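You operate a simulated robot arm through the tools that you are given. There is no shell and no other tool. Be economical: measure what you need, move in short steps, check, and stop when the job is done.

You are at the controls of a simulated two-armed robot. One attempt, no reset.

## Task
Screw the cap back on the white bottle. Then put the brown carton on the top of the steel bench away on the shelf under the steel bench. Then take the blue carton from the shelf under the steel bench and put it on the shelf under the roller lane. Then take the black rubber block with the smallest size on its label from the top of the grey steering cart and leave it in the catch pan. Then take the black pad and put it on the top of the grey bench. Then fetch the green pin and stand it on top of the red strip. Then push the black drawer shut. The order counts. Set down upright: brown carton, blue carton, green pin.

It is judged by the outcome, as a careful person would: the job done as asked, and still so three seconds after it is handed in. It fails if anything else is knocked over, pushed out of place, dropped, spilled or broken. A push-on lid holds only when it is set on centred and level and pressed home; a screw cap is set on level and turned clockwise until tight.

## Robot
Two 7-joint arms with two-finger parallel grippers on one trunk, on a base that drives. Base frame: it is fixed to the floor where the robot stands at the start and does not move with it; the origin is under the middle of the robot, x ahead of it, y to its left, z up; the surface under the hand at the start is at about z = 880. Units: mm, rad, N and s.
The left shoulder is at the start at [-82, 119, 851], the right one opposite. With the tool pointing down near the work surface each hand reaches from about 100 to 580 mm from the robot's upright axis, wherever it stands, measured 20 degrees to its own side. Places, roughly: black drawer [-2200, -400, 800]; black pad (7x5x3 cm) [3200, -2000, 300]; black rubber block [1500, -2000, 750]; blue carton [-1250, -250, 250]; brown carton [-1000, 250, 1000]; catch pan (12x12x6 cm) [2900, -3400, 900]; green pin (4x4x8 cm) [-1100, -2200, 600]; red strip (13x6x5 cm) [-600, -3700, 600]; shelf under the roller lane [-3300, -1700, 200]; shelf under the steel bench [-1600, 0, 300]; top of the grey bench [1200, 0, 900]; white bottle [500, -250, 1000]. Payload 3.43 kg a hand.
The tool frame of a hand sits at the grasp point between the pads (the TCP): z along the fingers, y along the line on which they close. The tips reach 30 mm beyond it. The gripper opens to 94 mm. The fingers are 28 mm wide and 10 mm thick; the gripper's body (50 by 96 mm) begins 55 mm behind the TCP.
Orientation is that of the tool frame in the base frame, as a unit quaternion [x, y, z, w]. With the fingers straight down and closing along the base's y, the tool's x points along the base's -x, its y along +y and its z along -z.

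## Interface
- The arms move only by the tool move_arm. It takes "left_steps", "right_steps" or both (then of equal length, played together; a hand with none holds still); each is a list of rows, each a list of 2 entries, a list of its own where there are three numbers: the shift along the tool's x, y, z in units of 100 mm (1.0 is 100 mm), then the turn, a rotation vector about the tool's x, y, z in units of 45 degrees (1.0 is 45 degrees). In form: [[[tx, ty, tz], [rx, ry, rz]], ...]. A call has 1 to 8 rows; each row is the pose to reach, as a shift and turn from the pose commanded when the call began, along the tool's axes at that moment. "left_fingers" and "right_fingers" are, for a hand that has rows, the opening in per cent of the stroke, from 0 (shut) to 100 (fully open), set as the call begins (left out, the last holds). A call with a number of a shift or a turn outside -1 to 1 is refused whole. A row lasts 0.2 s, in which the tool goes at most 50 mm and 0.15 rad; a call with a longer step from one row to the next is refused whole, and so is a gripper value outside its range. Where a pose cannot be reached the arm comes as near as it can. A force on the tool above 40 N (or 10 N above the force at the start of the call, whichever is more), or a blocked arm, ends the call early, and 0.2 s more pass. Each finger travels about 153 mm/s and halts on what it meets, pressing with about 20 N; the grip force reading is that of the motor and also rises with nothing between the fingers. The clock runs only during rows and for 0.2 s after the last one: add rows that repeat a pose to give the fingers time. It gives the time, the measured TCP pose, the force on the tool (base axes), the opening and the grip force at its end, in the units of the frame above (readings bear some noise), with the torque about the TCP (base axes, N m) and any sound that the robot's microphone picked up, and new pictures: "pictures" is both (left out), scene, wrist or none (wrist: the cameras of the hands that moved).
- Cameras (640 x 400 px; columns grow to the right, rows downward): "scene" is now at [-29, 53.5, 1536.7]; the picture's right is [0.96, -0.29, 0.00], its down [-0.27, -0.89, -0.36] and it looks along [0.10, 0.35, -0.93] (base axes); focal length 214 px, centre (320, 200). "left" rides on the left gripper at [76, -14, -102] in its tool frame; the picture's right is [0.18, 0.98, 0.00], its down [-0.75, 0.14, -0.64] and it looks along [-0.63, 0.12, 0.77] (tool axes); focal length 243 px, centre (320, 200). "right" rides on the right gripper at [76, 14, -102] in its tool frame; the picture's right is [-0.18, 0.98, 0.00], its down [-0.75, -0.14, -0.64] and it looks along [-0.63, -0.12, 0.77] (tool axes); focal length 243 px, centre (320, 200). There is no depth. A picture from a camera that has moved, and an enlarged one, comes with that camera's place and axes in the base frame and with its lens.
- lift_body(by): slides the trunk up (or, below 0, down) by that many mm; the arms and the scene camera ride with it, the base frame stays. It gives what a move gives, with no picture.
- drive_base(legs): drives the robot by 1 to 6 legs, each [ahead, left, turn to the left] in mm, mm and rad, along the robot's own axes; the way and the turn of a leg run together, so that a leg with both is an arc; at most 1500 mm and 3.142 rad a leg. The arms and the cameras ride along, it lands a little off, and it stops where it bumps. It gives what a move gives, and a new picture of the scene camera.
- turn_head(pan, tilt): turns the head with the scene camera to pan (to the left, within 2.496 rad either way) and tilt (down, from -0.506 to 1.204), counted from straight ahead of the robot. It gives what a move gives, and a new picture of the scene camera.
- zoom(camera, box): a new picture of the part [left, top, right, bottom] of that camera's present view, enlarged. No time passes.
- hand_in(): hands the job in; it is judged then, once.

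Go step by step. Nothing tells you exact positions but the pictures and the camera data: compare them with the known pose of the tool, close in by small moves and look again before you grip or let go. The budget is 186 turns and 260 pictures, counting those below and the enlarged ones. Unless the task says otherwise, let go and move clear before handing in.

The tools are called after "Request:" by a JSON object that holds its "fn" and its "kwargs". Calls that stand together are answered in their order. move_arm: Moves the arms, as the interface text tells. Its arguments: {"type":"object","properties":{"left_steps":{"type":"array","items":{"type":"array"}},"left_fingers":{"type":"number"},"right_steps":{"type":"array","items":{"type":"array"}},"right_fingers":{"type":"number"},"pictures":{"type":"string","enum":["both","scene","wrist","none"]}},"required":[]} The other tools are called the same way: lift_body (by) slides the trunk up or down; drive_base (legs) drives the base; turn_head (pan, tilt) turns the head that bears the scene camera; zoom (camera, box) takes an enlarged picture of a part of a camera's view; hand_in () hands the job in.

At the start:

```text
time: 0.0
left_position: [344.3, 114.9, 1150.0]
left_tcp_rot: [-0.001, 1.0, 0.0, -0.001]
left_ft_force: [0.3, -0.2, 0.5]
left_ft_torque: [0.0, 0.01, -0.03]
left_width: 93.8
left_grip_force: 0.1
right_position: [311.3, -187.8, 1195.8]
right_tcp_rot: [0.0, 1.0, 0.001, 0.0]
right_ft_force: [-0.1, -0.2, 0.2]
right_ft_torque: [-0.02, 0.0, 0.0]
right_width: 94.1
right_grip_force: 0.1
trunk travel left (down, up): [-275.0, 60.0]
robot x, y, heading: [3.5, 0.0, 0.003]
head pan, tilt: [1.279, 1.201]
```

scene: 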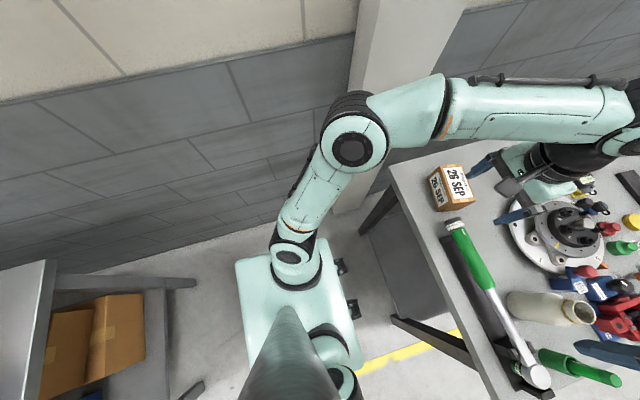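
right: 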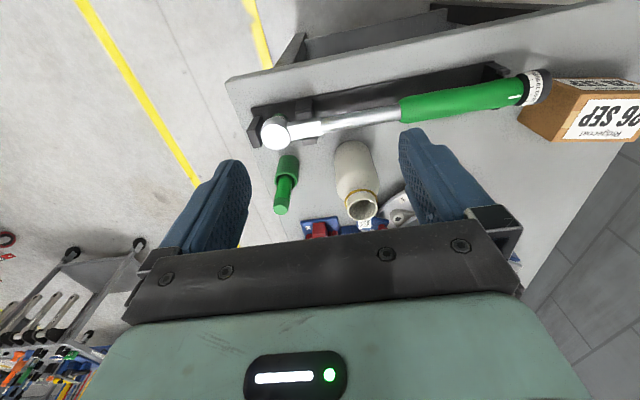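
left: 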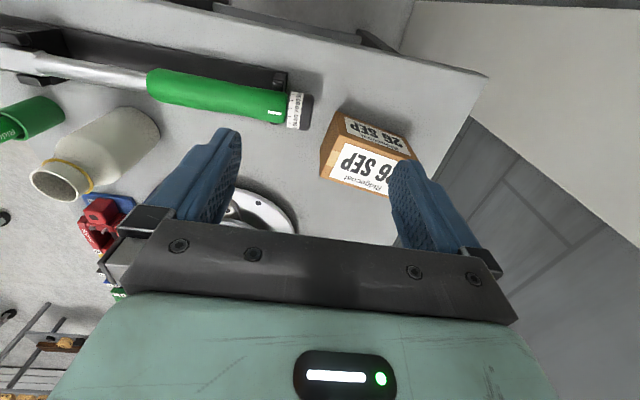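

The white bottle stands open on the grey bench ahead of me. I'll look straight ahead to find the cap.

Request:
{"fn": "turn_head", "kwargs": {"pan": -0.3, "tilt": 0.9}}

```text
time: 1.6
left_position: [346.5, 113.7, 1150.0]
left_tcp_rot: [0.0, 1.0, 0.0, 0.0]
left_ft_force: [-0.1, 0.0, -0.4]
left_ft_torque: [0.03, 0.02, 0.04]
left_width: 94.0
left_grip_force: 0.0
right_position: [310.2, -188.1, 1196.2]
right_tcp_rot: [0.0, 1.0, -0.001, 0.0]
right_ft_force: [-0.4, 0.3, -1.4]
right_ft_torque: [0.0, 0.03, 0.0]
right_width: 94.1
right_grip_force: 0.1
trunk travel left (down, up): [-275.0, 60.0]
robot x, y, heading: [0.2, 2.6, -0.002]
head pan, tilt: [-0.3, 0.901]
camera scene: at [27.1, -22.3, 1556.6], right [-0.3, -0.96, 0.0], down [-0.75, 0.23, -0.62], along [0.59, -0.18, -0.78], focal length 214 px, centre (320, 200)
```

scene: 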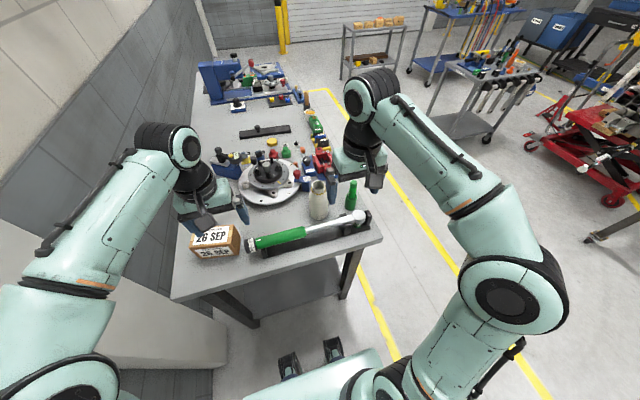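

Request:
{"fn": "zoom", "kwargs": {"camera": "scene", "box": [190, 110, 390, 260]}}

Request:
{"fn": "zoom", "kwargs": {"camera": "scene", "box": [330, 0, 640, 190]}}

Request:
{"fn": "zoom", "kwargs": {"camera": "scene", "box": [190, 50, 340, 150]}}

```text
2.67 times, centred on (290, 185) of scene
camera zoom: at [27.1, -22.3, 1556.6], right [-0.3, -0.96, 0.0], down [-0.75, 0.23, -0.62], along [0.59, -0.18, -0.78], focal length 572 px, centre (400, 240)
```

zoom: 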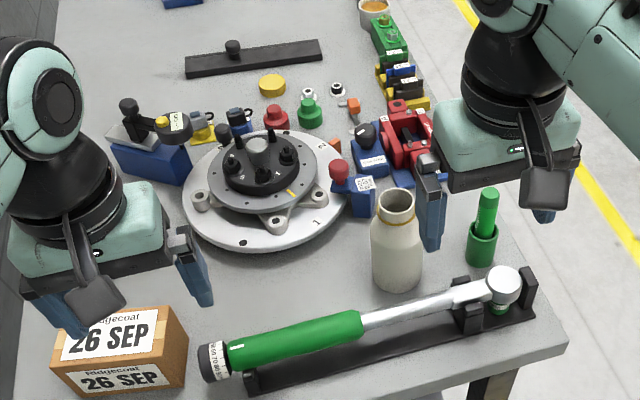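

```text
2.06 times, centred on (485, 95) of scene
camera zoom: at [27.1, -22.3, 1556.6], right [-0.3, -0.96, 0.0], down [-0.75, 0.23, -0.62], along [0.59, -0.18, -0.78], focal length 443 px, centre (-21, 417)
```

zoom: 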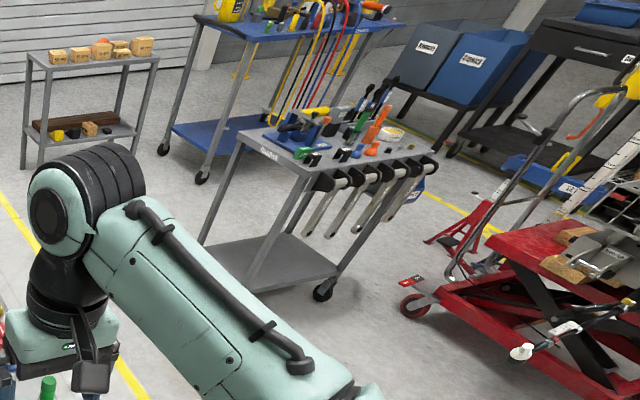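

```text
4.00 times, centred on (265, 100) of scene
camera zoom: at [27.1, -22.3, 1556.6], right [-0.3, -0.96, 0.0], down [-0.75, 0.23, -0.62], along [0.59, -0.18, -0.78], focal length 858 px, centre (540, 600)
```

zoom: 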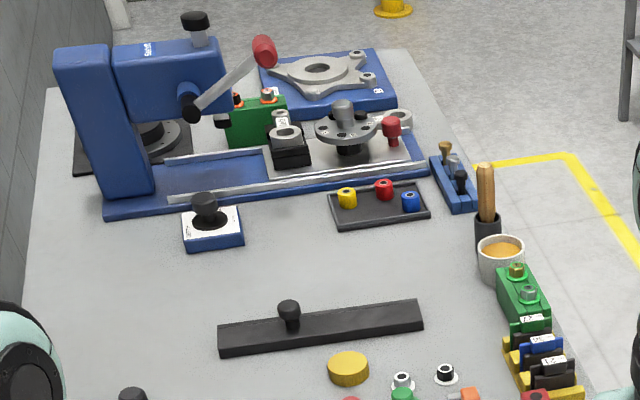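

Request:
{"fn": "zoom", "kwargs": {"camera": "scene", "box": [250, 125, 330, 215]}}

Request:
{"fn": "zoom", "kwargs": {"camera": "right", "box": [220, 120, 420, 240]}}

```text
4.44 times, centred on (290, 170) of scene
camera zoom: at [27.1, -22.3, 1556.6], right [-0.3, -0.96, 0.0], down [-0.75, 0.23, -0.62], along [0.59, -0.18, -0.78], focal length 953 px, centre (453, 333)
```

zoom: 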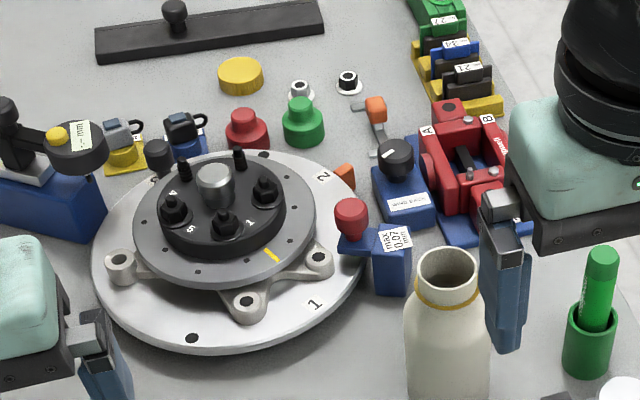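

```text
3.20 times, centred on (320, 180) of right
camera zoom: at [235.5, -173.8, 1299.8], right [0.18, 0.98, 0.0], down [0.75, -0.14, 0.64], along [0.63, -0.12, -0.77], focal length 776 px, centre (320, 264)
```

zoom: 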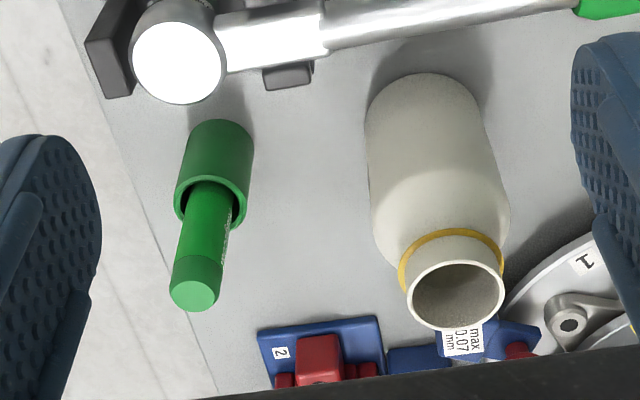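

The gold knurled disc near [963, -52] is the cap. I'll drive round to the right side of the bench and turn so the right arm faces it.

Request:
{"fn": "drive_base", "kwargs": {"legs": [[0, -700, 0], [830, 0, 0], [0, 0, 2.6]]}}

Request:
{"fn": "turn_head", "kwargs": {"pan": -1.0, "tilt": 0.9}}

```text
time: 18.3
left_position: [476.1, -603.9, 1148.3]
left_tcp_rot: [0.962, -0.273, 0.0, 0.001]
left_ft_force: [0.1, 0.7, 0.8]
left_ft_torque: [0.03, -0.03, -0.01]
left_width: 94.4
left_grip_force: 0.0
right_position: [662.2, -364.5, 1196.9]
right_tcp_rot: [0.962, -0.272, 0.0, 0.001]
right_ft_force: [-0.6, 0.3, 0.5]
right_ft_torque: [0.0, 0.02, 0.0]
right_width: 94.0
right_grip_force: 0.0
trunk travel left (down, up): [-275.0, 60.0]
robot x, y, heading: [830.4, -685.9, 2.591]
head pan, tilt: [-0.3, 0.901]
camera scene: at [816.0, -653.8, 1556.6], right [0.75, 0.66, 0.0], down [0.52, -0.59, -0.62], along [-0.41, 0.47, -0.78], focal length 214 px, centre (320, 200)
```

scene: 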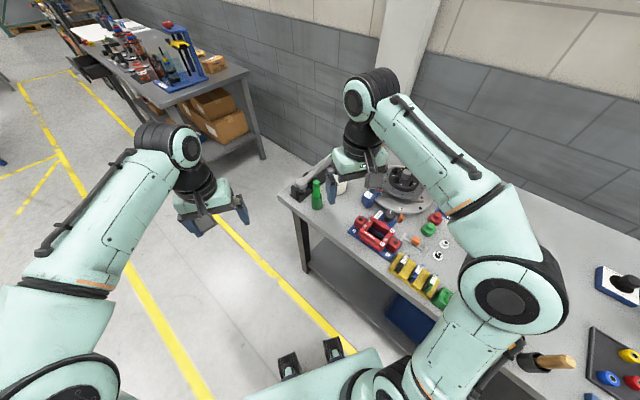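

```text
time: 19.4
left_position: [475.0, -603.9, 1149.0]
left_tcp_rot: [0.963, -0.271, 0.0, 0.0]
left_ft_force: [0.3, -0.5, 0.3]
left_ft_torque: [0.01, -0.01, -0.01]
left_width: 94.0
left_grip_force: 0.0
right_position: [663.1, -364.3, 1196.9]
right_tcp_rot: [0.962, -0.272, -0.001, 0.001]
right_ft_force: [-1.0, 0.1, -0.5]
right_ft_torque: [-0.05, 0.0, 0.02]
right_width: 93.7
right_grip_force: 0.0
trunk travel left (down, up): [-275.0, 60.0]
robot x, y, heading: [829.6, -688.3, 2.596]
head pan, tilt: [-1.0, 0.901]
camera scene: at [864.1, -635.1, 1556.6], right [1.0, 0.02, 0.0], down [0.02, -0.78, -0.62], along [-0.01, 0.62, -0.78], focal length 214 px, centre (320, 200)
```

scene: 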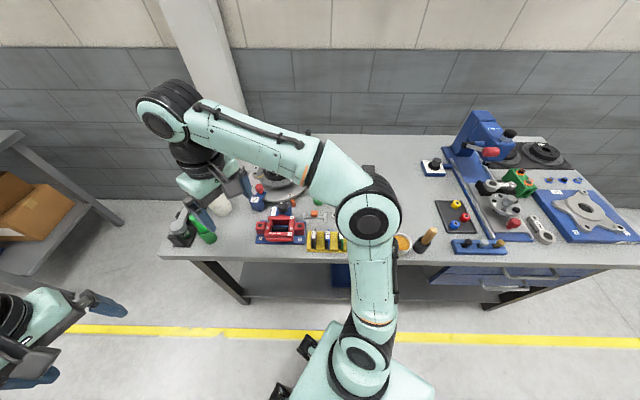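

The base is clear of the bench and the hand is well above everything. I'll swing the right hand over toward the cap.

Request:
{"fn": "move_arm", "kwargs": {"right_steps": [[[0.12, -0.45, 0], [0, 0, 0]], [[0.24, -0.9, 0], [0, 0, 0]]], "pictures": "none"}}

Request:
{"fn": "move_arm", "kwargs": {"right_steps": [[[0.12, -0.45, 0], [0, 0, 0]], [[0.24, -0.9, 0], [0, 0, 0]]], "pictures": "none"}}

Request:
{"fn": "move_arm", "kwargs": {"right_steps": [[[0.12, -0.45, 0.1], [0, 0, 0]], [[0.24, -0.9, 0.4], [0, 0, 0]]], "pictures": "wrist"}}

```text
time: 19.9
left_position: [476.3, -604.3, 1149.4]
left_tcp_rot: [0.962, -0.271, 0.0, 0.0]
left_ft_force: [-0.6, 0.3, -0.7]
left_ft_torque: [0.0, 0.0, -0.02]
left_width: 94.1
left_grip_force: 0.0
right_position: [730.5, -300.0, 1196.8]
right_tcp_rot: [0.962, -0.272, 0.0, 0.001]
right_ft_force: [-0.2, 0.0, -0.4]
right_ft_torque: [-0.03, -0.02, 0.02]
right_width: 94.2
right_grip_force: 0.1
trunk travel left (down, up): [-275.0, 60.0]
robot x, y, heading: [832.5, -689.7, 2.594]
head pan, tilt: [-1.0, 0.901]
```

```text
time: 20.6
left_position: [475.1, -603.0, 1148.9]
left_tcp_rot: [0.963, -0.271, 0.0, 0.0]
left_ft_force: [-0.1, -1.1, -0.3]
left_ft_torque: [0.01, 0.04, 0.03]
left_width: 94.0
left_grip_force: 0.1
right_position: [799.2, -234.0, 1195.7]
right_tcp_rot: [0.963, -0.27, -0.001, 0.0]
right_ft_force: [0.2, -0.9, 0.5]
right_ft_torque: [0.02, 0.01, -0.01]
right_width: 94.1
right_grip_force: 0.0
trunk travel left (down, up): [-275.0, 60.0]
robot x, y, heading: [830.7, -687.3, 2.59]
head pan, tilt: [-1.0, 0.901]
```

```text
refused: row 2 steps farther than a row can; nothing moved
```

The hand moves as expected; I'll continue with smaller steps.

Request:
{"fn": "move_arm", "kwargs": {"right_steps": [[[0.12, -0.35, 0.2], [0, 0, 0]], [[0.22, -0.7, 0.5], [0, 0, 0]], [[0.22, -1.0, 0.8], [0, 0, 0]], [[0.22, -1.0, 1.0], [0, 0, 0]]], "pictures": "wrist"}}

```text
time: 21.6
left_position: [476.6, -604.5, 1150.2]
left_tcp_rot: [0.962, -0.272, 0.0, 0.0]
left_ft_force: [0.5, -0.3, 0.1]
left_ft_torque: [0.02, -0.03, -0.03]
left_width: 94.2
left_grip_force: 0.0
right_position: [870.1, -161.3, 1095.2]
right_tcp_rot: [0.962, -0.272, 0.0, 0.0]
right_ft_force: [0.6, 0.2, 0.7]
right_ft_torque: [-0.03, -0.02, 0.0]
right_width: 93.8
right_grip_force: 0.0
trunk travel left (down, up): [-275.0, 60.0]
robot x, y, heading: [827.0, -687.9, 2.589]
head pan, tilt: [-1.0, 0.901]
camera right: at [928.6, -212.6, 1198.6], right [-0.67, -0.74, 0.0], down [-0.57, 0.51, 0.64], along [-0.48, 0.43, -0.77], focal length 243 px, centre (320, 200)
```

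right: 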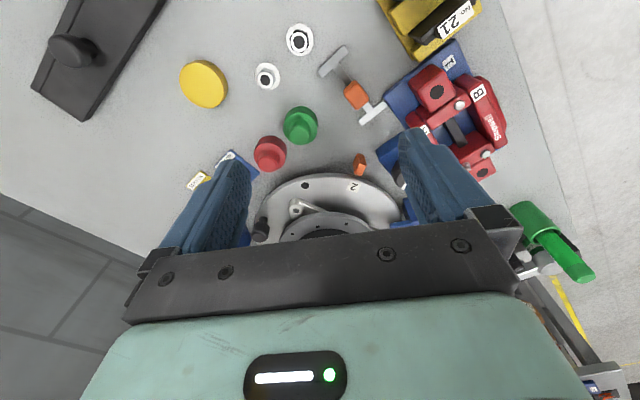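

Request:
{"fn": "move_arm", "kwargs": {"right_steps": [[[0.1, -0.4, 0.1], [0, 0, 0]], [[0.2, -0.8, 0.2], [0, 0, 0]], [[0.24, -1.0, 0.4], [0, 0, 0]]], "right_fingers": 80, "pictures": "none"}}

Request:
{"fn": "move_arm", "kwargs": {"right_steps": [[[0, -0.32, 0.1], [0, 0, 0]], [[0, -0.32, 0.5], [0, 0, 0]], [[0, -0.32, 0.85], [0, 0, 0]], [[0, -0.32, 0.85], [0, 0, 0]]], "pictures": "both"}}

```text
time: 22.4
left_position: [475.6, -604.1, 1149.3]
left_tcp_rot: [0.962, -0.271, 0.0, 0.0]
left_ft_force: [0.4, -0.3, -0.4]
left_ft_torque: [0.01, 0.03, 0.01]
left_width: 94.0
left_grip_force: 0.0
right_position: [941.9, -89.0, 1055.1]
right_tcp_rot: [0.962, -0.272, 0.0, 0.0]
right_ft_force: [-0.4, 0.3, 0.6]
right_ft_torque: [-0.01, 0.02, 0.02]
right_width: 75.1
right_grip_force: 0.2
trunk travel left (down, up): [-275.0, 60.0]
robot x, y, heading: [828.9, -690.8, 2.592]
head pan, tilt: [-1.0, 0.901]
```

```text
time: 23.4
left_position: [476.3, -603.5, 1149.1]
left_tcp_rot: [0.962, -0.271, 0.001, -0.001]
left_ft_force: [-0.8, -0.2, -1.0]
left_ft_torque: [-0.02, -0.02, 0.01]
left_width: 94.0
left_grip_force: 0.1
right_position: [959.1, -63.0, 970.8]
right_tcp_rot: [0.963, -0.271, 0.0, -0.001]
right_ft_force: [-0.2, 0.0, 0.6]
right_ft_torque: [-0.02, 0.02, 0.01]
right_width: 75.1
right_grip_force: 0.0
trunk travel left (down, up): [-275.0, 60.0]
robot x, y, heading: [831.8, -686.1, 2.591]
head pan, tilt: [-1.0, 0.901]
camera scene: at [864.2, -635.4, 1556.6], right [1.0, 0.02, 0.0], down [0.02, -0.78, -0.62], along [-0.01, 0.62, -0.78], focal length 214 px, centre (320, 200)
camera right: at [1017.0, -113.8, 1074.4], right [-0.67, -0.74, 0.0], down [-0.57, 0.51, 0.64], along [-0.48, 0.43, -0.77], focal length 243 px, centre (320, 200)
```

scene: 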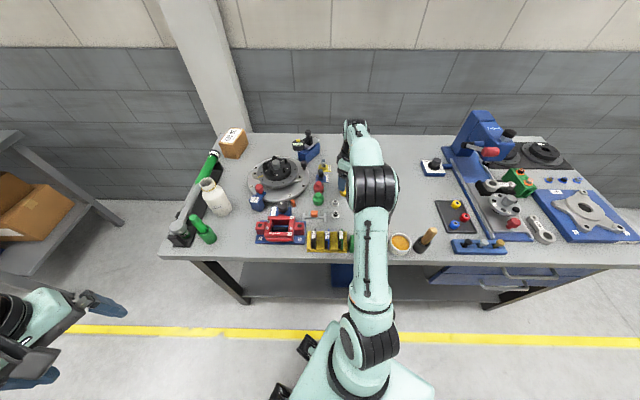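
right: 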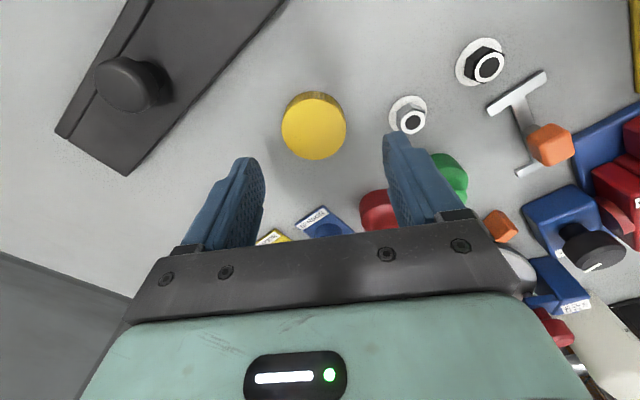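

The cap lies between the fingers at about [963, -59]. I'll correct by 6 mm and go down.

Request:
{"fn": "move_arm", "kwargs": {"right_steps": [[[0.02, -0.06, 0.2], [0, 0, 0]], [[0.02, -0.06, 0.4], [0, 0, 0]], [[0.02, -0.06, 0.54], [0, 0, 0]], [[0.02, -0.06, 0.54], [0, 0, 0]]], "pictures": "wrist"}}

```text
time: 24.4
left_position: [475.4, -605.0, 1148.8]
left_tcp_rot: [0.963, -0.271, 0.0, 0.0]
left_ft_force: [0.4, -0.1, 0.0]
left_ft_torque: [0.02, -0.02, -0.01]
left_width: 93.9
left_grip_force: 0.1
right_position: [962.9, -58.5, 916.8]
right_tcp_rot: [0.962, -0.272, 0.0, 0.0]
right_ft_force: [-0.4, -0.4, 0.3]
right_ft_torque: [0.02, 0.01, -0.01]
right_width: 75.1
right_grip_force: 0.0
trunk travel left (down, up): [-275.0, 60.0]
robot x, y, heading: [830.6, -684.9, 2.59]
head pan, tilt: [-1.0, 0.901]
camera right: at [1021.7, -109.5, 1020.4], right [-0.67, -0.74, 0.0], down [-0.57, 0.51, 0.64], along [-0.48, 0.43, -0.77], focal length 243 px, centre (320, 200)
```

right: 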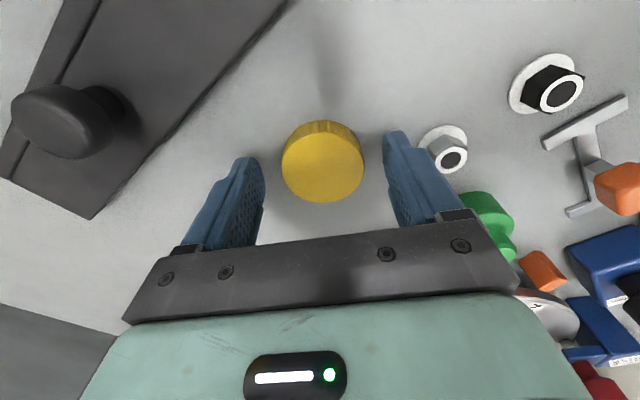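

Request:
{"fn": "move_arm", "kwargs": {"right_steps": [[[0.01, 0, 0.03], [0, 0, 0]], [[0.01, 0, 0.03], [0, 0, 0]], [[0.01, 0, 0.03], [0, 0, 0]]], "right_fingers": 30, "pictures": "wrist"}}

```text
time: 25.1
left_position: [474.7, -604.8, 1149.4]
left_tcp_rot: [0.963, -0.271, 0.0, 0.0]
left_ft_force: [-0.6, -0.1, -0.8]
left_ft_torque: [0.0, -0.02, 0.0]
left_width: 93.8
left_grip_force: 0.0
right_position: [963.3, -57.4, 915.1]
right_tcp_rot: [0.962, -0.271, -0.001, -0.001]
right_ft_force: [-1.3, 2.1, 12.0]
right_ft_torque: [0.19, -0.12, 0.02]
right_width: 47.6
right_grip_force: 20.2
trunk travel left (down, up): [-275.0, 60.0]
robot x, y, heading: [828.4, -686.7, 2.591]
head pan, tilt: [-1.0, 0.901]
camera right: at [1022.1, -110.1, 1018.5], right [-0.67, -0.74, 0.0], down [-0.57, 0.51, 0.64], along [-0.48, 0.43, -0.76], focal length 243 px, centre (320, 200)
```

right: 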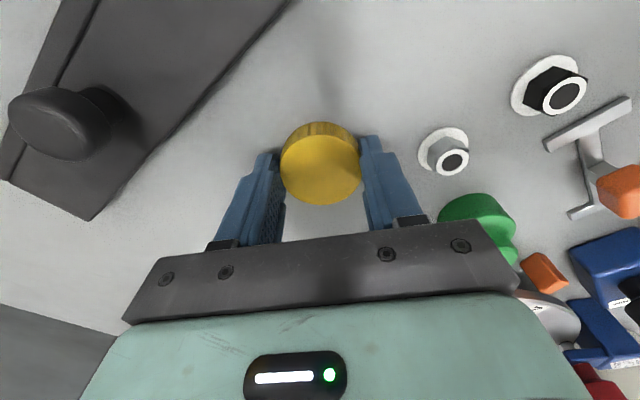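

The cap (47.6 mm) is gripped. Lifting straight up.

Request:
{"fn": "move_arm", "kwargs": {"right_steps": [[[0, 0, -0.3], [0, 0, 0]], [[0, 0, -0.65], [0, 0, 0]], [[0, 0, -1.0], [0, 0, 0]]], "pictures": "none"}}

Request:
{"fn": "move_arm", "kwargs": {"right_steps": [[[0, 0.2, -0.4], [0, 0, 0]], [[0, 0.4, -0.8], [0, 0, 0]], [[-0.1, 0.8, -1.0], [0, 0, 0]], [[-0.2, 1.0, -1.0], [0, 0, 0]]], "pictures": "wrist"}}

Request:
{"fn": "move_arm", "kwargs": {"right_steps": [[[-0.1, 0.45, -0.1], [0, 0, 0]], [[-0.2, 0.9, -0.2], [0, 0, 0]], [[-0.3, 1.0, -0.3], [0, 0, 0]]], "pictures": "none"}}

Request:
{"fn": "move_arm", "kwargs": {"right_steps": [[[-0.1, 0.45, -0.1], [0, 0, 0]], [[-0.2, 0.9, -0.2], [0, 0, 0]], [[-0.3, 1.0, -0.3], [0, 0, 0]]], "pictures": "none"}}

```text
time: 25.9
left_position: [476.1, -605.9, 1149.0]
left_tcp_rot: [0.962, -0.272, 0.001, 0.0]
left_ft_force: [0.2, 0.3, -0.2]
left_ft_torque: [-0.03, 0.03, -0.03]
left_width: 94.0
left_grip_force: 0.0
right_position: [963.5, -59.3, 1014.6]
right_tcp_rot: [0.962, -0.271, -0.001, 0.001]
right_ft_force: [0.3, 0.7, -0.5]
right_ft_torque: [0.02, 0.01, 0.05]
right_width: 47.4
right_grip_force: 20.1
trunk travel left (down, up): [-275.0, 60.0]
robot x, y, heading: [826.5, -687.0, 2.589]
head pan, tilt: [-1.0, 0.901]
```

```text
time: 26.9
left_position: [475.4, -604.8, 1149.2]
left_tcp_rot: [0.962, -0.272, 0.0, 0.0]
left_ft_force: [-0.3, 0.4, 0.3]
left_ft_torque: [0.01, -0.03, 0.01]
left_width: 93.7
left_grip_force: 0.0
right_position: [894.3, -134.4, 1114.0]
right_tcp_rot: [0.962, -0.273, 0.0, 0.0]
right_ft_force: [0.3, -0.2, 0.5]
right_ft_torque: [-0.02, -0.01, 0.02]
right_width: 47.5
right_grip_force: 20.6
trunk travel left (down, up): [-275.0, 60.0]
robot x, y, heading: [828.1, -688.4, 2.593]
head pan, tilt: [-1.0, 0.901]
camera right: at [952.7, -185.6, 1217.7], right [-0.67, -0.74, 0.0], down [-0.57, 0.52, 0.64], along [-0.48, 0.43, -0.77], focal length 243 px, centre (320, 200)
```

right: 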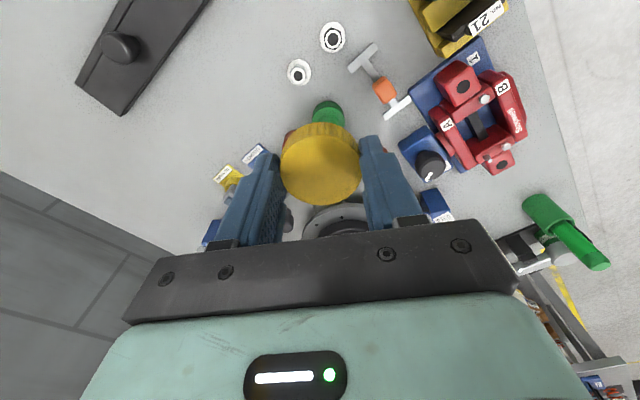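

```text
time: 27.8
left_position: [475.0, -604.4, 1149.2]
left_tcp_rot: [0.962, -0.271, 0.0, 0.0]
left_ft_force: [-0.3, -0.3, 0.4]
left_ft_torque: [0.05, -0.03, -0.02]
left_width: 94.1
left_grip_force: 0.0
right_position: [815.6, -202.9, 1144.7]
right_tcp_rot: [0.962, -0.272, 0.0, 0.001]
right_ft_force: [0.4, 0.6, 0.1]
right_ft_torque: [0.02, 0.01, -0.01]
right_width: 47.7
right_grip_force: 20.4
trunk travel left (down, up): [-275.0, 60.0]
robot x, y, heading: [833.9, -691.0, 2.591]
head pan, tilt: [-1.0, 0.901]
```

```text
time: 28.6
left_position: [475.2, -604.0, 1149.8]
left_tcp_rot: [0.962, -0.271, 0.0, 0.0]
left_ft_force: [0.6, 0.3, 0.0]
left_ft_torque: [0.02, -0.01, 0.01]
left_width: 94.1
left_grip_force: 0.0
right_position: [738.9, -273.6, 1175.3]
right_tcp_rot: [0.962, -0.272, 0.0, 0.0]
right_ft_force: [-0.5, -0.4, 0.0]
right_ft_torque: [0.0, 0.03, 0.0]
right_width: 47.4
right_grip_force: 19.6
trunk travel left (down, up): [-275.0, 60.0]
robot x, y, heading: [829.2, -689.8, 2.591]
head pan, tilt: [-1.0, 0.901]
```

The cap is held. Driving back to the front of the bench.

Request:
{"fn": "drive_base", "kwargs": {"legs": [[0, 0, -2.591], [-830, 0, 0], [0, 640, 0]]}}

Request:
{"fn": "turn_head", "kwargs": {"pan": -0.2, "tilt": 1.0}}

```text
time: 44.7
left_position: [326.3, 48.6, 1148.0]
left_tcp_rot: [-0.007, 1.0, 0.0, -0.001]
left_ft_force: [-0.1, -0.5, 0.4]
left_ft_torque: [0.0, 0.0, 0.02]
left_width: 94.2
left_grip_force: 0.0
right_position: [280.6, -372.1, 1174.1]
right_tcp_rot: [-0.006, 1.0, 0.001, 0.0]
right_ft_force: [0.2, -0.3, -1.1]
right_ft_torque: [-0.05, -0.02, -0.05]
right_width: 47.6
right_grip_force: 20.5
trunk travel left (down, up): [-275.0, 60.0]
robot x, y, heading: [-18.0, -74.2, 0.009]
head pan, tilt: [-1.0, 0.901]
camera scene: at [-20.5, -134.2, 1556.6], right [-0.83, -0.55, 0.0], down [-0.43, 0.65, -0.62], along [0.34, -0.52, -0.78], focal length 214 px, centre (320, 200)
```

scene: 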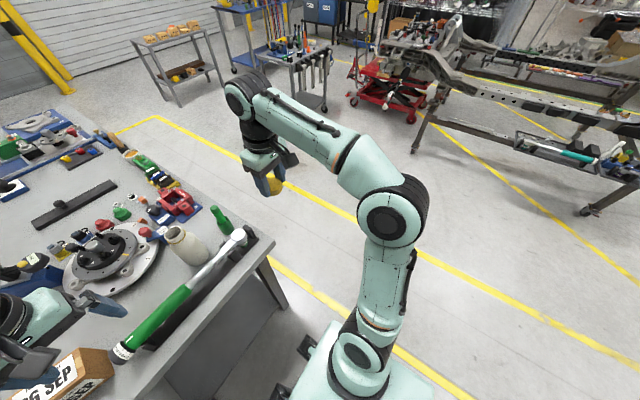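

```text
time: 45.8
left_position: [326.2, 47.9, 1148.4]
left_tcp_rot: [-0.006, 1.0, 0.001, 0.0]
left_ft_force: [0.1, 0.4, -0.3]
left_ft_torque: [0.0, 0.02, -0.03]
left_width: 94.3
left_grip_force: 0.1
right_position: [280.6, -372.6, 1174.1]
right_tcp_rot: [-0.006, 1.0, 0.0, 0.0]
right_ft_force: [0.1, 0.3, -0.3]
right_ft_torque: [0.02, 0.0, 0.03]
right_width: 47.5
right_grip_force: 20.3
trunk travel left (down, up): [-275.0, 60.0]
robot x, y, heading: [-18.8, -68.8, 0.009]
head pan, tilt: [-0.201, 1.0]
camera scene: at [6.3, -84.3, 1549.3], right [-0.19, -0.98, 0.0], down [-0.83, 0.16, -0.54], along [0.53, -0.1, -0.84], focal length 214 px, centre (320, 200)
```

scene: 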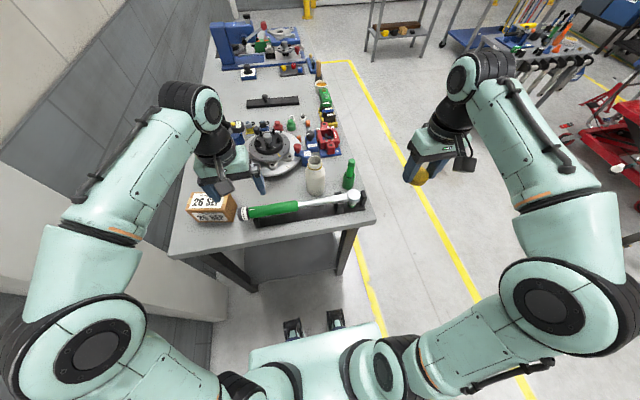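

The bottle stands near [485, -158]. I'll turn the left hand to point sideways (fingers along -y, closing along x) so it can hold the bottle's body.

Request:
{"fn": "drive_base", "kwargs": {"legs": [[20, 0, -0.009]]}}

Request:
{"fn": "move_arm", "kwargs": {"left_steps": [[[0, 0.1, 0], [0.11, 0.11, -0.11]], [[0, 0.2, 0], [0.22, 0.22, -0.22]], [[0, 0.3, 0], [0.33, 0.33, -0.33]], [[0, 0.4, 0], [0.44, 0.44, -0.44]], [[0, 0.5, 0], [0.55, 0.55, -0.55]], [[0, 0.6, 0], [0.66, 0.66, -0.66]], [[0, 0.7, 0], [0.77, 0.77, -0.77]]], "pictures": "none"}}

Request:
{"fn": "move_arm", "kwargs": {"left_steps": [[[0, 0, 0], [0.11, 0.11, -0.11]], [[0, 0, 0], [0.22, 0.22, -0.22]], [[0, 0, 0], [0.33, 0.33, -0.33]], [[0, 0, 0], [0.44, 0.44, -0.44]], [[0, 0, 0], [0.55, 0.55, -0.55]], [[0, 0, 0], [0.66, 0.66, -0.66]], [[0, 0, 0], [0.77, 0.77, -0.77]], [[0, 0, 0], [0.77, 0.77, -0.77]]], "pictures": "both"}}

```text
time: 46.6
left_position: [344.9, 44.6, 1149.8]
left_tcp_rot: [-0.001, 1.0, 0.001, 0.0]
left_ft_force: [0.0, 0.0, -0.4]
left_ft_torque: [0.01, -0.02, 0.02]
left_width: 93.8
left_grip_force: 0.0
right_position: [296.4, -375.4, 1174.6]
right_tcp_rot: [-0.001, 1.0, 0.0, 0.001]
right_ft_force: [-0.8, -0.3, 0.1]
right_ft_torque: [0.02, 0.0, 0.0]
right_width: 47.5
right_grip_force: 19.9
trunk travel left (down, up): [-275.0, 60.0]
robot x, y, heading: [3.7, -67.5, 0.004]
head pan, tilt: [-0.201, 1.0]
camera scene: at [24.5, -84.3, 1549.2], right [-0.2, -0.98, 0.0], down [-0.82, 0.16, -0.54], along [0.53, -0.11, -0.84], focal length 214 px, centre (320, 200)
```

scene: 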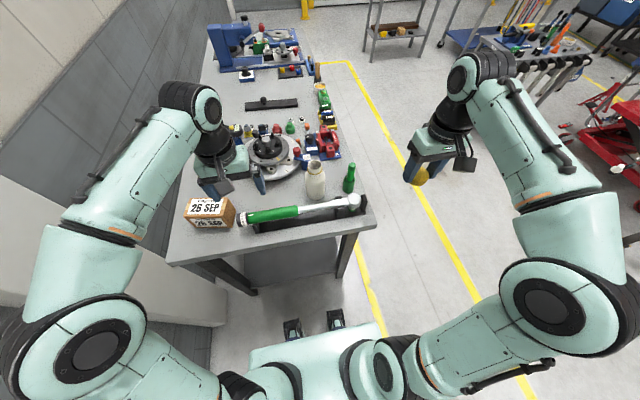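

```text
time: 48.2
left_position: [345.8, 116.7, 1149.9]
left_tcp_rot: [-0.291, 0.865, -0.29, -0.288]
left_ft_force: [-0.3, 0.3, 0.0]
left_ft_torque: [0.01, 0.02, 0.05]
left_width: 93.9
left_grip_force: 0.0
right_position: [295.4, -375.1, 1174.4]
right_tcp_rot: [-0.001, 1.0, 0.001, 0.001]
right_ft_force: [0.3, -1.4, 0.3]
right_ft_torque: [-0.02, 0.0, 0.02]
right_width: 47.4
right_grip_force: 20.1
trunk travel left (down, up): [-275.0, 60.0]
robot x, y, heading: [5.1, -74.8, 0.003]
head pan, tilt: [-0.201, 1.0]
```

```text
time: 50.0
left_position: [346.2, 114.0, 1150.0]
left_tcp_rot: [0.501, -0.498, 0.502, 0.499]
left_ft_force: [-0.4, -1.0, 0.4]
left_ft_torque: [0.01, 0.01, 0.0]
left_width: 93.9
left_grip_force: 0.2
right_position: [298.1, -375.4, 1173.9]
right_tcp_rot: [-0.001, 1.0, 0.0, 0.001]
right_ft_force: [0.1, -0.2, 0.3]
right_ft_torque: [0.01, 0.0, 0.01]
right_width: 47.5
right_grip_force: 20.1
trunk travel left (down, up): [-275.0, 60.0]
robot x, y, heading: [3.1, -70.7, 0.002]
head pan, tilt: [-0.201, 1.0]
camera scene: at [25.8, -84.3, 1549.4], right [-0.2, -0.98, 0.0], down [-0.83, 0.16, -0.54], along [0.53, -0.11, -0.84], focal length 214 px, centre (320, 200)
camera left: at [360.2, 217.8, 1225.1], right [-0.98, -0.01, 0.19], down [-0.15, 0.64, -0.75], along [-0.11, -0.77, -0.63], focal length 243 px, centre (320, 200)
```

scene: 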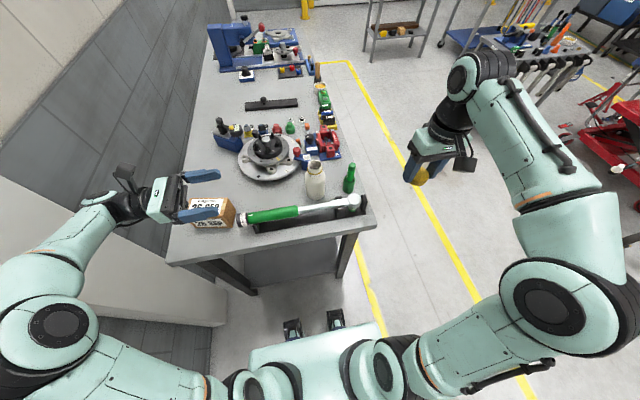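
left: 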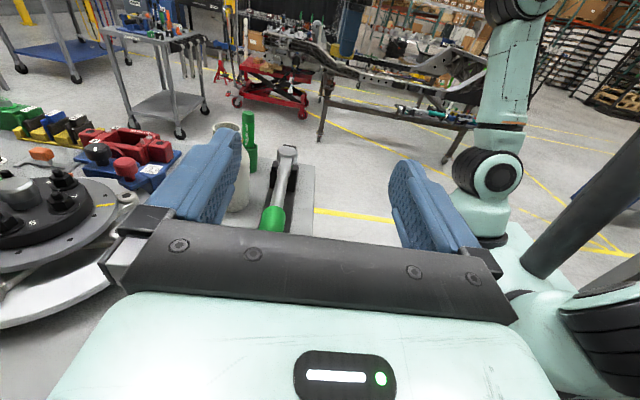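

Request:
{"fn": "zoom", "kwargs": {"camera": "scene", "box": [230, 130, 390, 230]}}

```text
4.00 times, centred on (310, 180) of scene
camera zoom: at [25.8, -84.3, 1549.4], right [-0.2, -0.98, 0.0], down [-0.83, 0.16, -0.54], along [0.53, -0.11, -0.84], focal length 858 px, centre (360, 280)
```

zoom: 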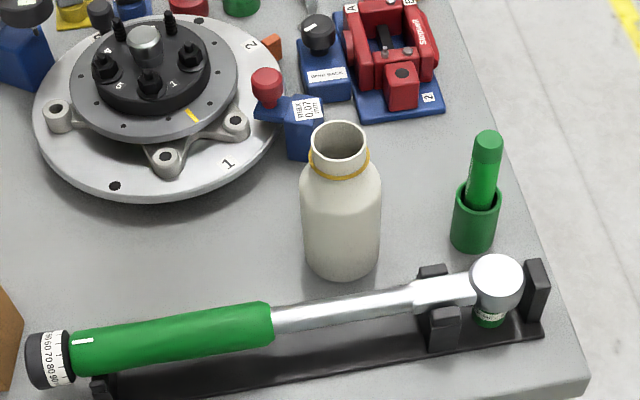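

Request:
{"fn": "move_arm", "kwargs": {"left_steps": [[[0, -0.35, 0.35], [0, 0, 0]], [[0, -0.7, 0.7], [0, 0, 0]], [[0, -1.0, 1.0], [0, 0, 0]]], "pictures": "none"}}

Request:
{"fn": "move_arm", "kwargs": {"left_steps": [[[-0.3, -0.2, 0.2], [0, 0, 0]], [[-0.65, -0.35, 0.4], [0, 0, 0]], [[-1.0, -0.35, 0.4], [0, 0, 0]]], "pictures": "none"}}

Request:
{"fn": "move_arm", "kwargs": {"left_steps": [[[-0.3, 0, 0], [0, 0, 0]], [[-0.65, 0, 0], [0, 0, 0]], [[-0.95, 0, 0], [0, 0, 0]], [[-0.95, 0, 0], [0, 0, 0]]], "pictures": "both"}}

```text
time: 50.8
left_position: [447.7, 13.7, 1149.9]
left_tcp_rot: [0.502, -0.498, 0.501, 0.499]
left_ft_force: [1.0, -0.4, 0.5]
left_ft_torque: [-0.04, 0.02, -0.03]
left_width: 94.1
left_grip_force: 0.1
right_position: [297.3, -375.8, 1174.6]
right_tcp_rot: [-0.001, 1.0, 0.002, 0.0]
right_ft_force: [-1.1, -1.2, 0.1]
right_ft_torque: [-0.02, -0.01, 0.03]
right_width: 47.4
right_grip_force: 19.8
trunk travel left (down, up): [-275.0, 60.0]
robot x, y, heading: [1.1, -71.6, 0.002]
head pan, tilt: [-0.201, 1.0]
```

```text
time: 51.6
left_position: [483.0, -23.5, 1050.2]
left_tcp_rot: [0.5, -0.5, 0.501, 0.5]
left_ft_force: [-0.6, -1.5, 0.0]
left_ft_torque: [0.01, 0.0, 0.03]
left_width: 94.0
left_grip_force: 0.0
right_position: [297.6, -375.3, 1175.3]
right_tcp_rot: [-0.002, 1.0, 0.001, 0.0]
right_ft_force: [-0.3, 0.3, -0.7]
right_ft_torque: [0.02, 0.01, 0.03]
right_width: 47.4
right_grip_force: 19.8
trunk travel left (down, up): [-275.0, 60.0]
robot x, y, heading: [-0.7, -72.0, -0.0]
head pan, tilt: [-0.201, 1.0]
```

```text
time: 52.8
left_position: [491.9, -25.8, 998.9]
left_tcp_rot: [0.477, -0.523, 0.529, 0.468]
left_ft_force: [0.2, 0.0, -0.3]
left_ft_torque: [-0.04, 0.02, -0.06]
left_width: 93.9
left_grip_force: 0.0
right_position: [296.7, -376.2, 1172.8]
right_tcp_rot: [-0.002, 1.0, 0.0, -0.001]
right_ft_force: [-0.1, 0.1, -0.8]
right_ft_torque: [-0.01, 0.01, 0.02]
right_width: 47.6
right_grip_force: 19.9
trunk travel left (down, up): [-275.0, 60.0]
robot x, y, heading: [4.6, -68.5, 0.003]
head pan, tilt: [-0.201, 1.0]
stopped in row 4 (left hand): the arm was blocked; the commanded pose is now the measured one
camera scene: at [25.5, -86.6, 1547.6], right [-0.2, -0.98, 0.0], down [-0.83, 0.17, -0.54], along [0.53, -0.1, -0.84], focal length 214 px, centre (320, 200)
camera left: at [495.8, 77.0, 1076.6], right [-1.0, -0.01, 0.08], down [-0.07, 0.64, -0.76], along [-0.04, -0.77, -0.64], focal length 243 px, centre (320, 200)
```

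scene: 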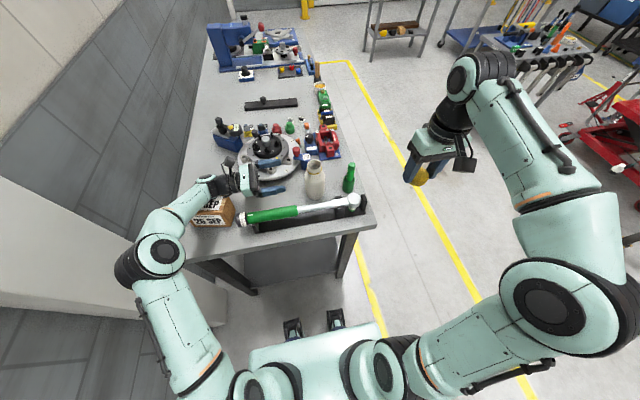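
left: 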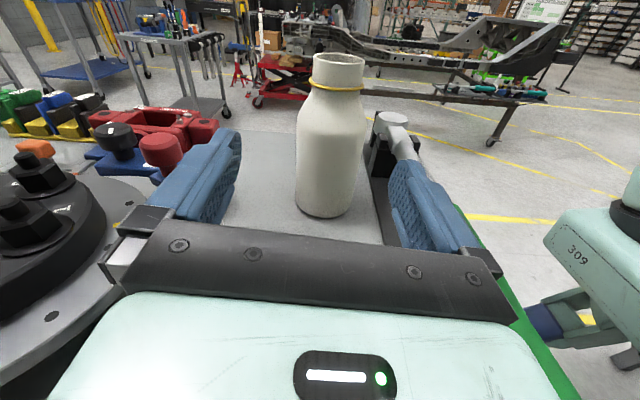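

The forearm is blocked, probably on the date carton or the bench edge, so I'll rise again and check.

Request:
{"fn": "move_arm", "kwargs": {"left_steps": [[[0.3, 0, 0], [0, 0, 0]], [[0.6, 0, 0], [0, 0, 0]]], "pictures": "none"}}

Request:
{"fn": "zoom", "kwargs": {"camera": "scene", "box": [130, 130, 390, 290]}}

```text
time: 53.4
left_position: [485.1, -20.3, 1050.0]
left_tcp_rot: [0.485, -0.517, 0.524, 0.472]
left_ft_force: [-0.6, -0.3, 0.2]
left_ft_torque: [-0.03, 0.0, 0.02]
left_width: 94.0
left_grip_force: 0.1
right_position: [295.6, -377.6, 1174.5]
right_tcp_rot: [-0.002, 1.0, 0.001, 0.001]
right_ft_force: [-0.1, -0.3, -0.4]
right_ft_torque: [0.01, -0.05, 0.03]
right_width: 47.4
right_grip_force: 20.0
trunk travel left (down, up): [-275.0, 60.0]
robot x, y, heading: [3.6, -70.8, 0.004]
head pan, tilt: [-0.201, 1.0]
```

```text
2.46 times, centred on (260, 210) of scene
camera zoom: at [25.0, -85.3, 1549.0], right [-0.2, -0.98, 0.0], down [-0.83, 0.16, -0.54], along [0.53, -0.1, -0.84], focal length 528 px, centre (468, 175)
```

zoom: 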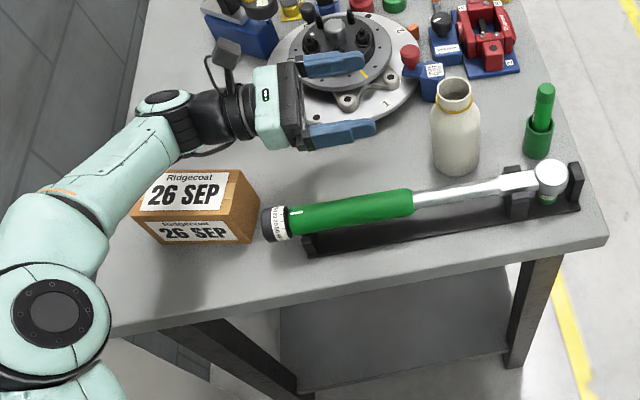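

Request:
{"fn": "lift_body", "kwargs": {"by": 60}}

Request:
{"fn": "move_arm", "kwargs": {"left_steps": [[[-0.2, 0, 0], [0, -0.11, -0.05]], [[-0.4, 0, 0.1], [0, -0.22, -0.1]], [[-0.7, 0.03, 0.15], [0, -0.22, -0.1]], [[-0.7, 0.03, 0.15], [0, -0.22, -0.1]]], "pictures": "none"}}

Request:
{"fn": "move_arm", "kwargs": {"left_steps": [[[-0.2, 0, 0], [0, 0, 0]], [[-0.4, 0, 0], [0, 0, 0]], [[-0.5, 0, 0], [0, 0, 0]], [[-0.5, 0, 0], [0, 0, 0]]], "pictures": "both"}}

```text
time: 54.4
left_position: [485.6, -20.4, 1111.4]
left_tcp_rot: [0.483, -0.518, 0.525, 0.473]
left_ft_force: [-0.2, 0.2, -0.2]
left_ft_torque: [-0.01, -0.01, 0.05]
left_width: 93.8
left_grip_force: 0.0
right_position: [297.0, -376.2, 1234.4]
right_tcp_rot: [-0.001, 1.0, 0.0, 0.001]
right_ft_force: [-0.8, 0.5, 0.5]
right_ft_torque: [-0.01, -0.04, 0.0]
right_width: 47.5
right_grip_force: 19.7
trunk travel left (down, up): [-335.0, 0.0]
robot x, y, heading: [1.3, -70.1, 0.007]
head pan, tilt: [-0.201, 1.0]
```

```text
time: 55.4
left_position: [490.2, -36.9, 1041.4]
left_tcp_rot: [0.547, -0.537, 0.462, 0.445]
left_ft_force: [-0.1, -0.6, 0.1]
left_ft_torque: [0.01, 0.01, 0.0]
left_width: 94.1
left_grip_force: 0.0
right_position: [296.3, -376.5, 1234.6]
right_tcp_rot: [-0.002, 1.0, -0.001, 0.0]
right_ft_force: [-0.2, -1.2, -0.4]
right_ft_torque: [-0.01, -0.04, -0.01]
right_width: 47.3
right_grip_force: 20.1
trunk travel left (down, up): [-335.0, 0.0]
robot x, y, heading: [3.4, -68.9, 0.002]
head pan, tilt: [-0.201, 1.0]
```

```text
time: 56.4
left_position: [490.2, -27.7, 992.2]
left_tcp_rot: [0.547, -0.537, 0.462, 0.446]
left_ft_force: [1.2, 0.5, 0.3]
left_ft_torque: [-0.01, -0.03, 0.02]
left_width: 94.0
left_grip_force: 0.1
right_position: [298.2, -375.4, 1234.5]
right_tcp_rot: [-0.001, 1.0, 0.0, 0.0]
right_ft_force: [-0.7, -1.0, -1.0]
right_ft_torque: [-0.02, 0.04, 0.03]
right_width: 47.2
right_grip_force: 20.0
trunk travel left (down, up): [-335.0, 0.0]
robot x, y, heading: [2.8, -73.1, 0.004]
head pan, tilt: [-0.201, 1.0]
camera scene: at [24.9, -84.2, 1612.6], right [-0.2, -0.98, 0.0], down [-0.83, 0.16, -0.54], along [0.53, -0.11, -0.84], focal length 214 px, centre (320, 200)
camera left: at [500.6, 61.0, 1085.1], right [-0.98, -0.06, 0.17], down [-0.16, 0.76, -0.63], along [-0.09, -0.65, -0.76], focal length 243 px, centre (320, 200)
```

scene: 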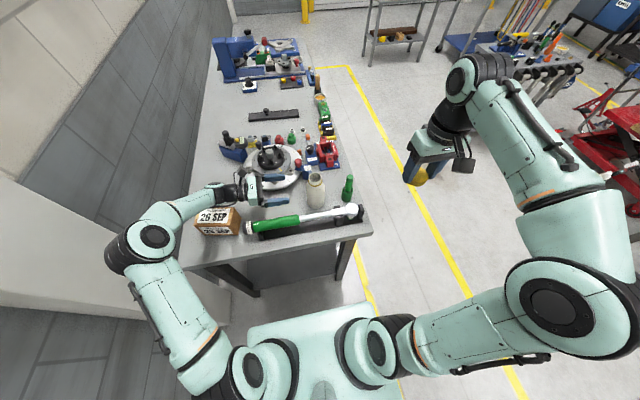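
left: 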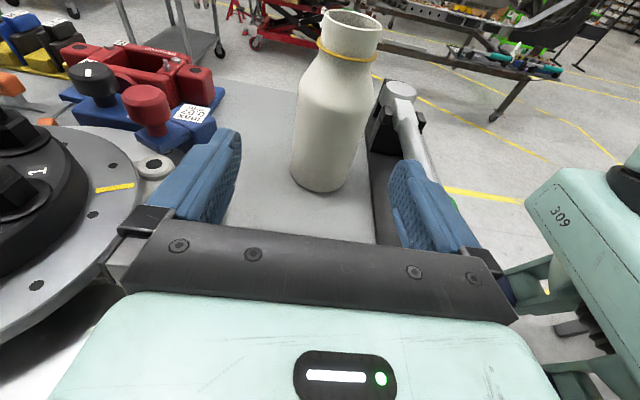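

The left hand now has clearance. Bottle is at about [481, -158], so I'll move in along the fingers.

Request:
{"fn": "move_arm", "kwargs": {"left_steps": [[[-0.02, 0.1, 0.2], [0, 0, 0]], [[-0.04, 0.12, 0.5], [0, 0, 0]], [[-0.06, 0.12, 0.9], [0, 0, 0]], [[-0.06, 0.12, 0.9], [0, 0, 0]]], "pictures": "both"}}

```text
time: 57.4
left_position: [479.8, -114.7, 970.5]
left_tcp_rot: [0.546, -0.538, 0.462, 0.446]
left_ft_force: [-0.7, 0.6, 0.3]
left_ft_torque: [0.0, 0.0, 0.0]
left_width: 93.9
left_grip_force: 0.1
right_position: [297.3, -375.5, 1234.9]
right_tcp_rot: [-0.001, 1.0, -0.001, 0.001]
right_ft_force: [-0.2, 0.9, 0.6]
right_ft_torque: [0.01, 0.0, 0.0]
right_width: 47.5
right_grip_force: 20.6
trunk travel left (down, up): [-335.0, 0.0]
robot x, y, heading: [-1.1, -70.9, 0.003]
head pan, tilt: [-0.201, 1.0]
camera scene: at [24.7, -83.6, 1612.5], right [-0.2, -0.98, 0.0], down [-0.83, 0.16, -0.54], along [0.53, -0.11, -0.84], focal length 214 px, centre (320, 200)
camera left: at [490.6, -26.6, 1063.8], right [-0.98, -0.06, 0.17], down [-0.16, 0.76, -0.63], along [-0.09, -0.65, -0.76], focal length 243 px, centre (320, 200)
```

scene: 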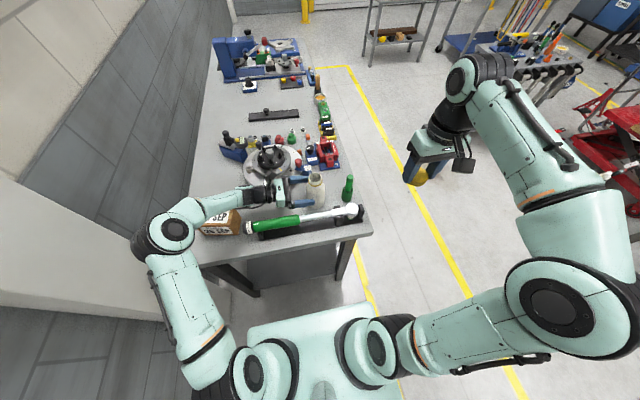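
left: 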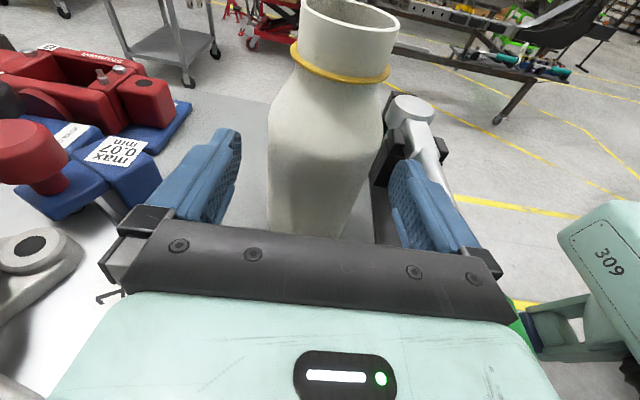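

Request:
{"fn": "move_arm", "kwargs": {"left_steps": [[[0, 0, 0.2], [0, 0, 0]], [[0, 0, 0.43], [0, 0, 0]], [[0, 0, 0.43], [0, 0, 0]]], "pictures": "wrist"}}

Request:
{"fn": "move_arm", "kwargs": {"left_steps": [[[0, 0, 0], [0, 0, 0]], [[0, 0, 0], [0, 0, 0]]], "left_fingers": 60, "pictures": "both"}}

```text
time: 58.2
left_position: [481.4, -157.3, 963.2]
left_tcp_rot: [0.547, -0.536, 0.463, 0.445]
left_ft_force: [-1.8, 0.3, 0.6]
left_ft_torque: [-0.01, -0.03, -0.03]
left_width: 94.0
left_grip_force: 0.0
right_position: [296.4, -375.6, 1234.9]
right_tcp_rot: [-0.001, 1.0, 0.001, 0.001]
right_ft_force: [0.4, 0.3, 0.0]
right_ft_torque: [0.01, 0.02, 0.01]
right_width: 47.2
right_grip_force: 20.1
trunk travel left (down, up): [-335.0, 0.0]
robot x, y, heading: [0.5, -71.7, 0.006]
head pan, tilt: [-0.201, 1.0]
camera left: at [492.3, -69.1, 1056.0], right [-0.98, -0.06, 0.17], down [-0.16, 0.76, -0.63], along [-0.09, -0.65, -0.76], focal length 243 px, centre (320, 200)
```

left: 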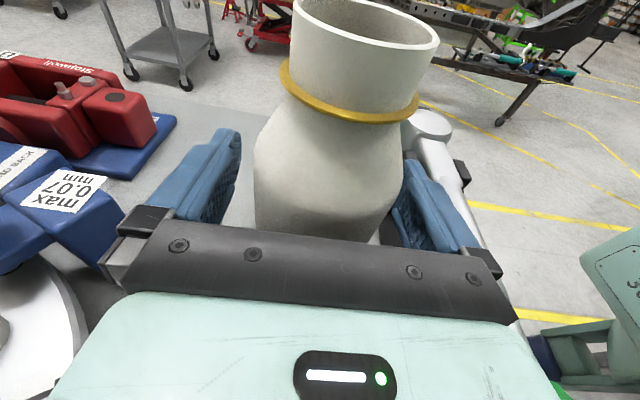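

```text
time: 58.8
left_position: [480.0, -157.6, 963.1]
left_tcp_rot: [0.547, -0.537, 0.463, 0.445]
left_ft_force: [0.4, -0.4, 0.4]
left_ft_torque: [-0.07, -0.1, 0.02]
left_width: 72.3
left_grip_force: 20.1
right_position: [297.2, -375.2, 1236.5]
right_tcp_rot: [-0.002, 1.0, 0.0, 0.0]
right_ft_force: [0.1, 0.0, 0.0]
right_ft_torque: [-0.01, 0.02, 0.01]
right_width: 47.3
right_grip_force: 19.7
trunk travel left (down, up): [-335.0, 0.0]
robot x, y, heading: [1.1, -67.9, 0.009]
head pan, tilt: [-0.201, 1.0]
camera scene: at [24.9, -84.3, 1612.6], right [-0.2, -0.98, 0.0], down [-0.83, 0.16, -0.54], along [0.53, -0.11, -0.84], focal length 214 px, centre (320, 200)
camera left: at [492.3, -69.3, 1056.1], right [-0.98, -0.06, 0.17], down [-0.16, 0.76, -0.63], along [-0.09, -0.65, -0.76], focal length 243 px, centre (320, 200)
```

scene: 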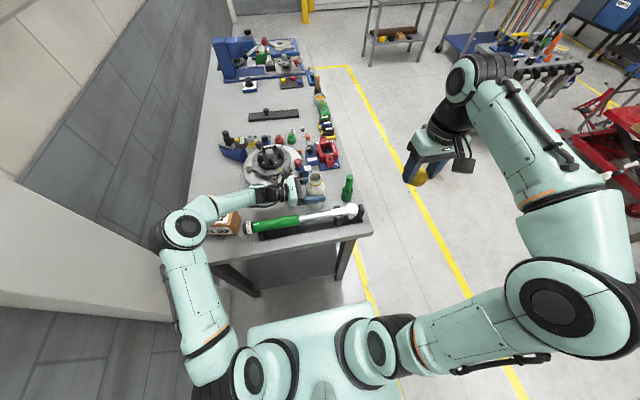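
left: 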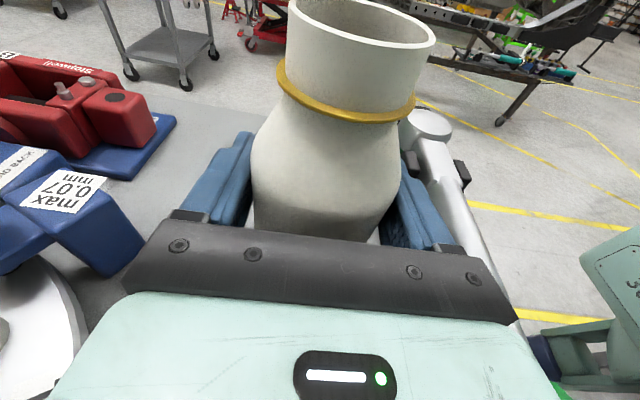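

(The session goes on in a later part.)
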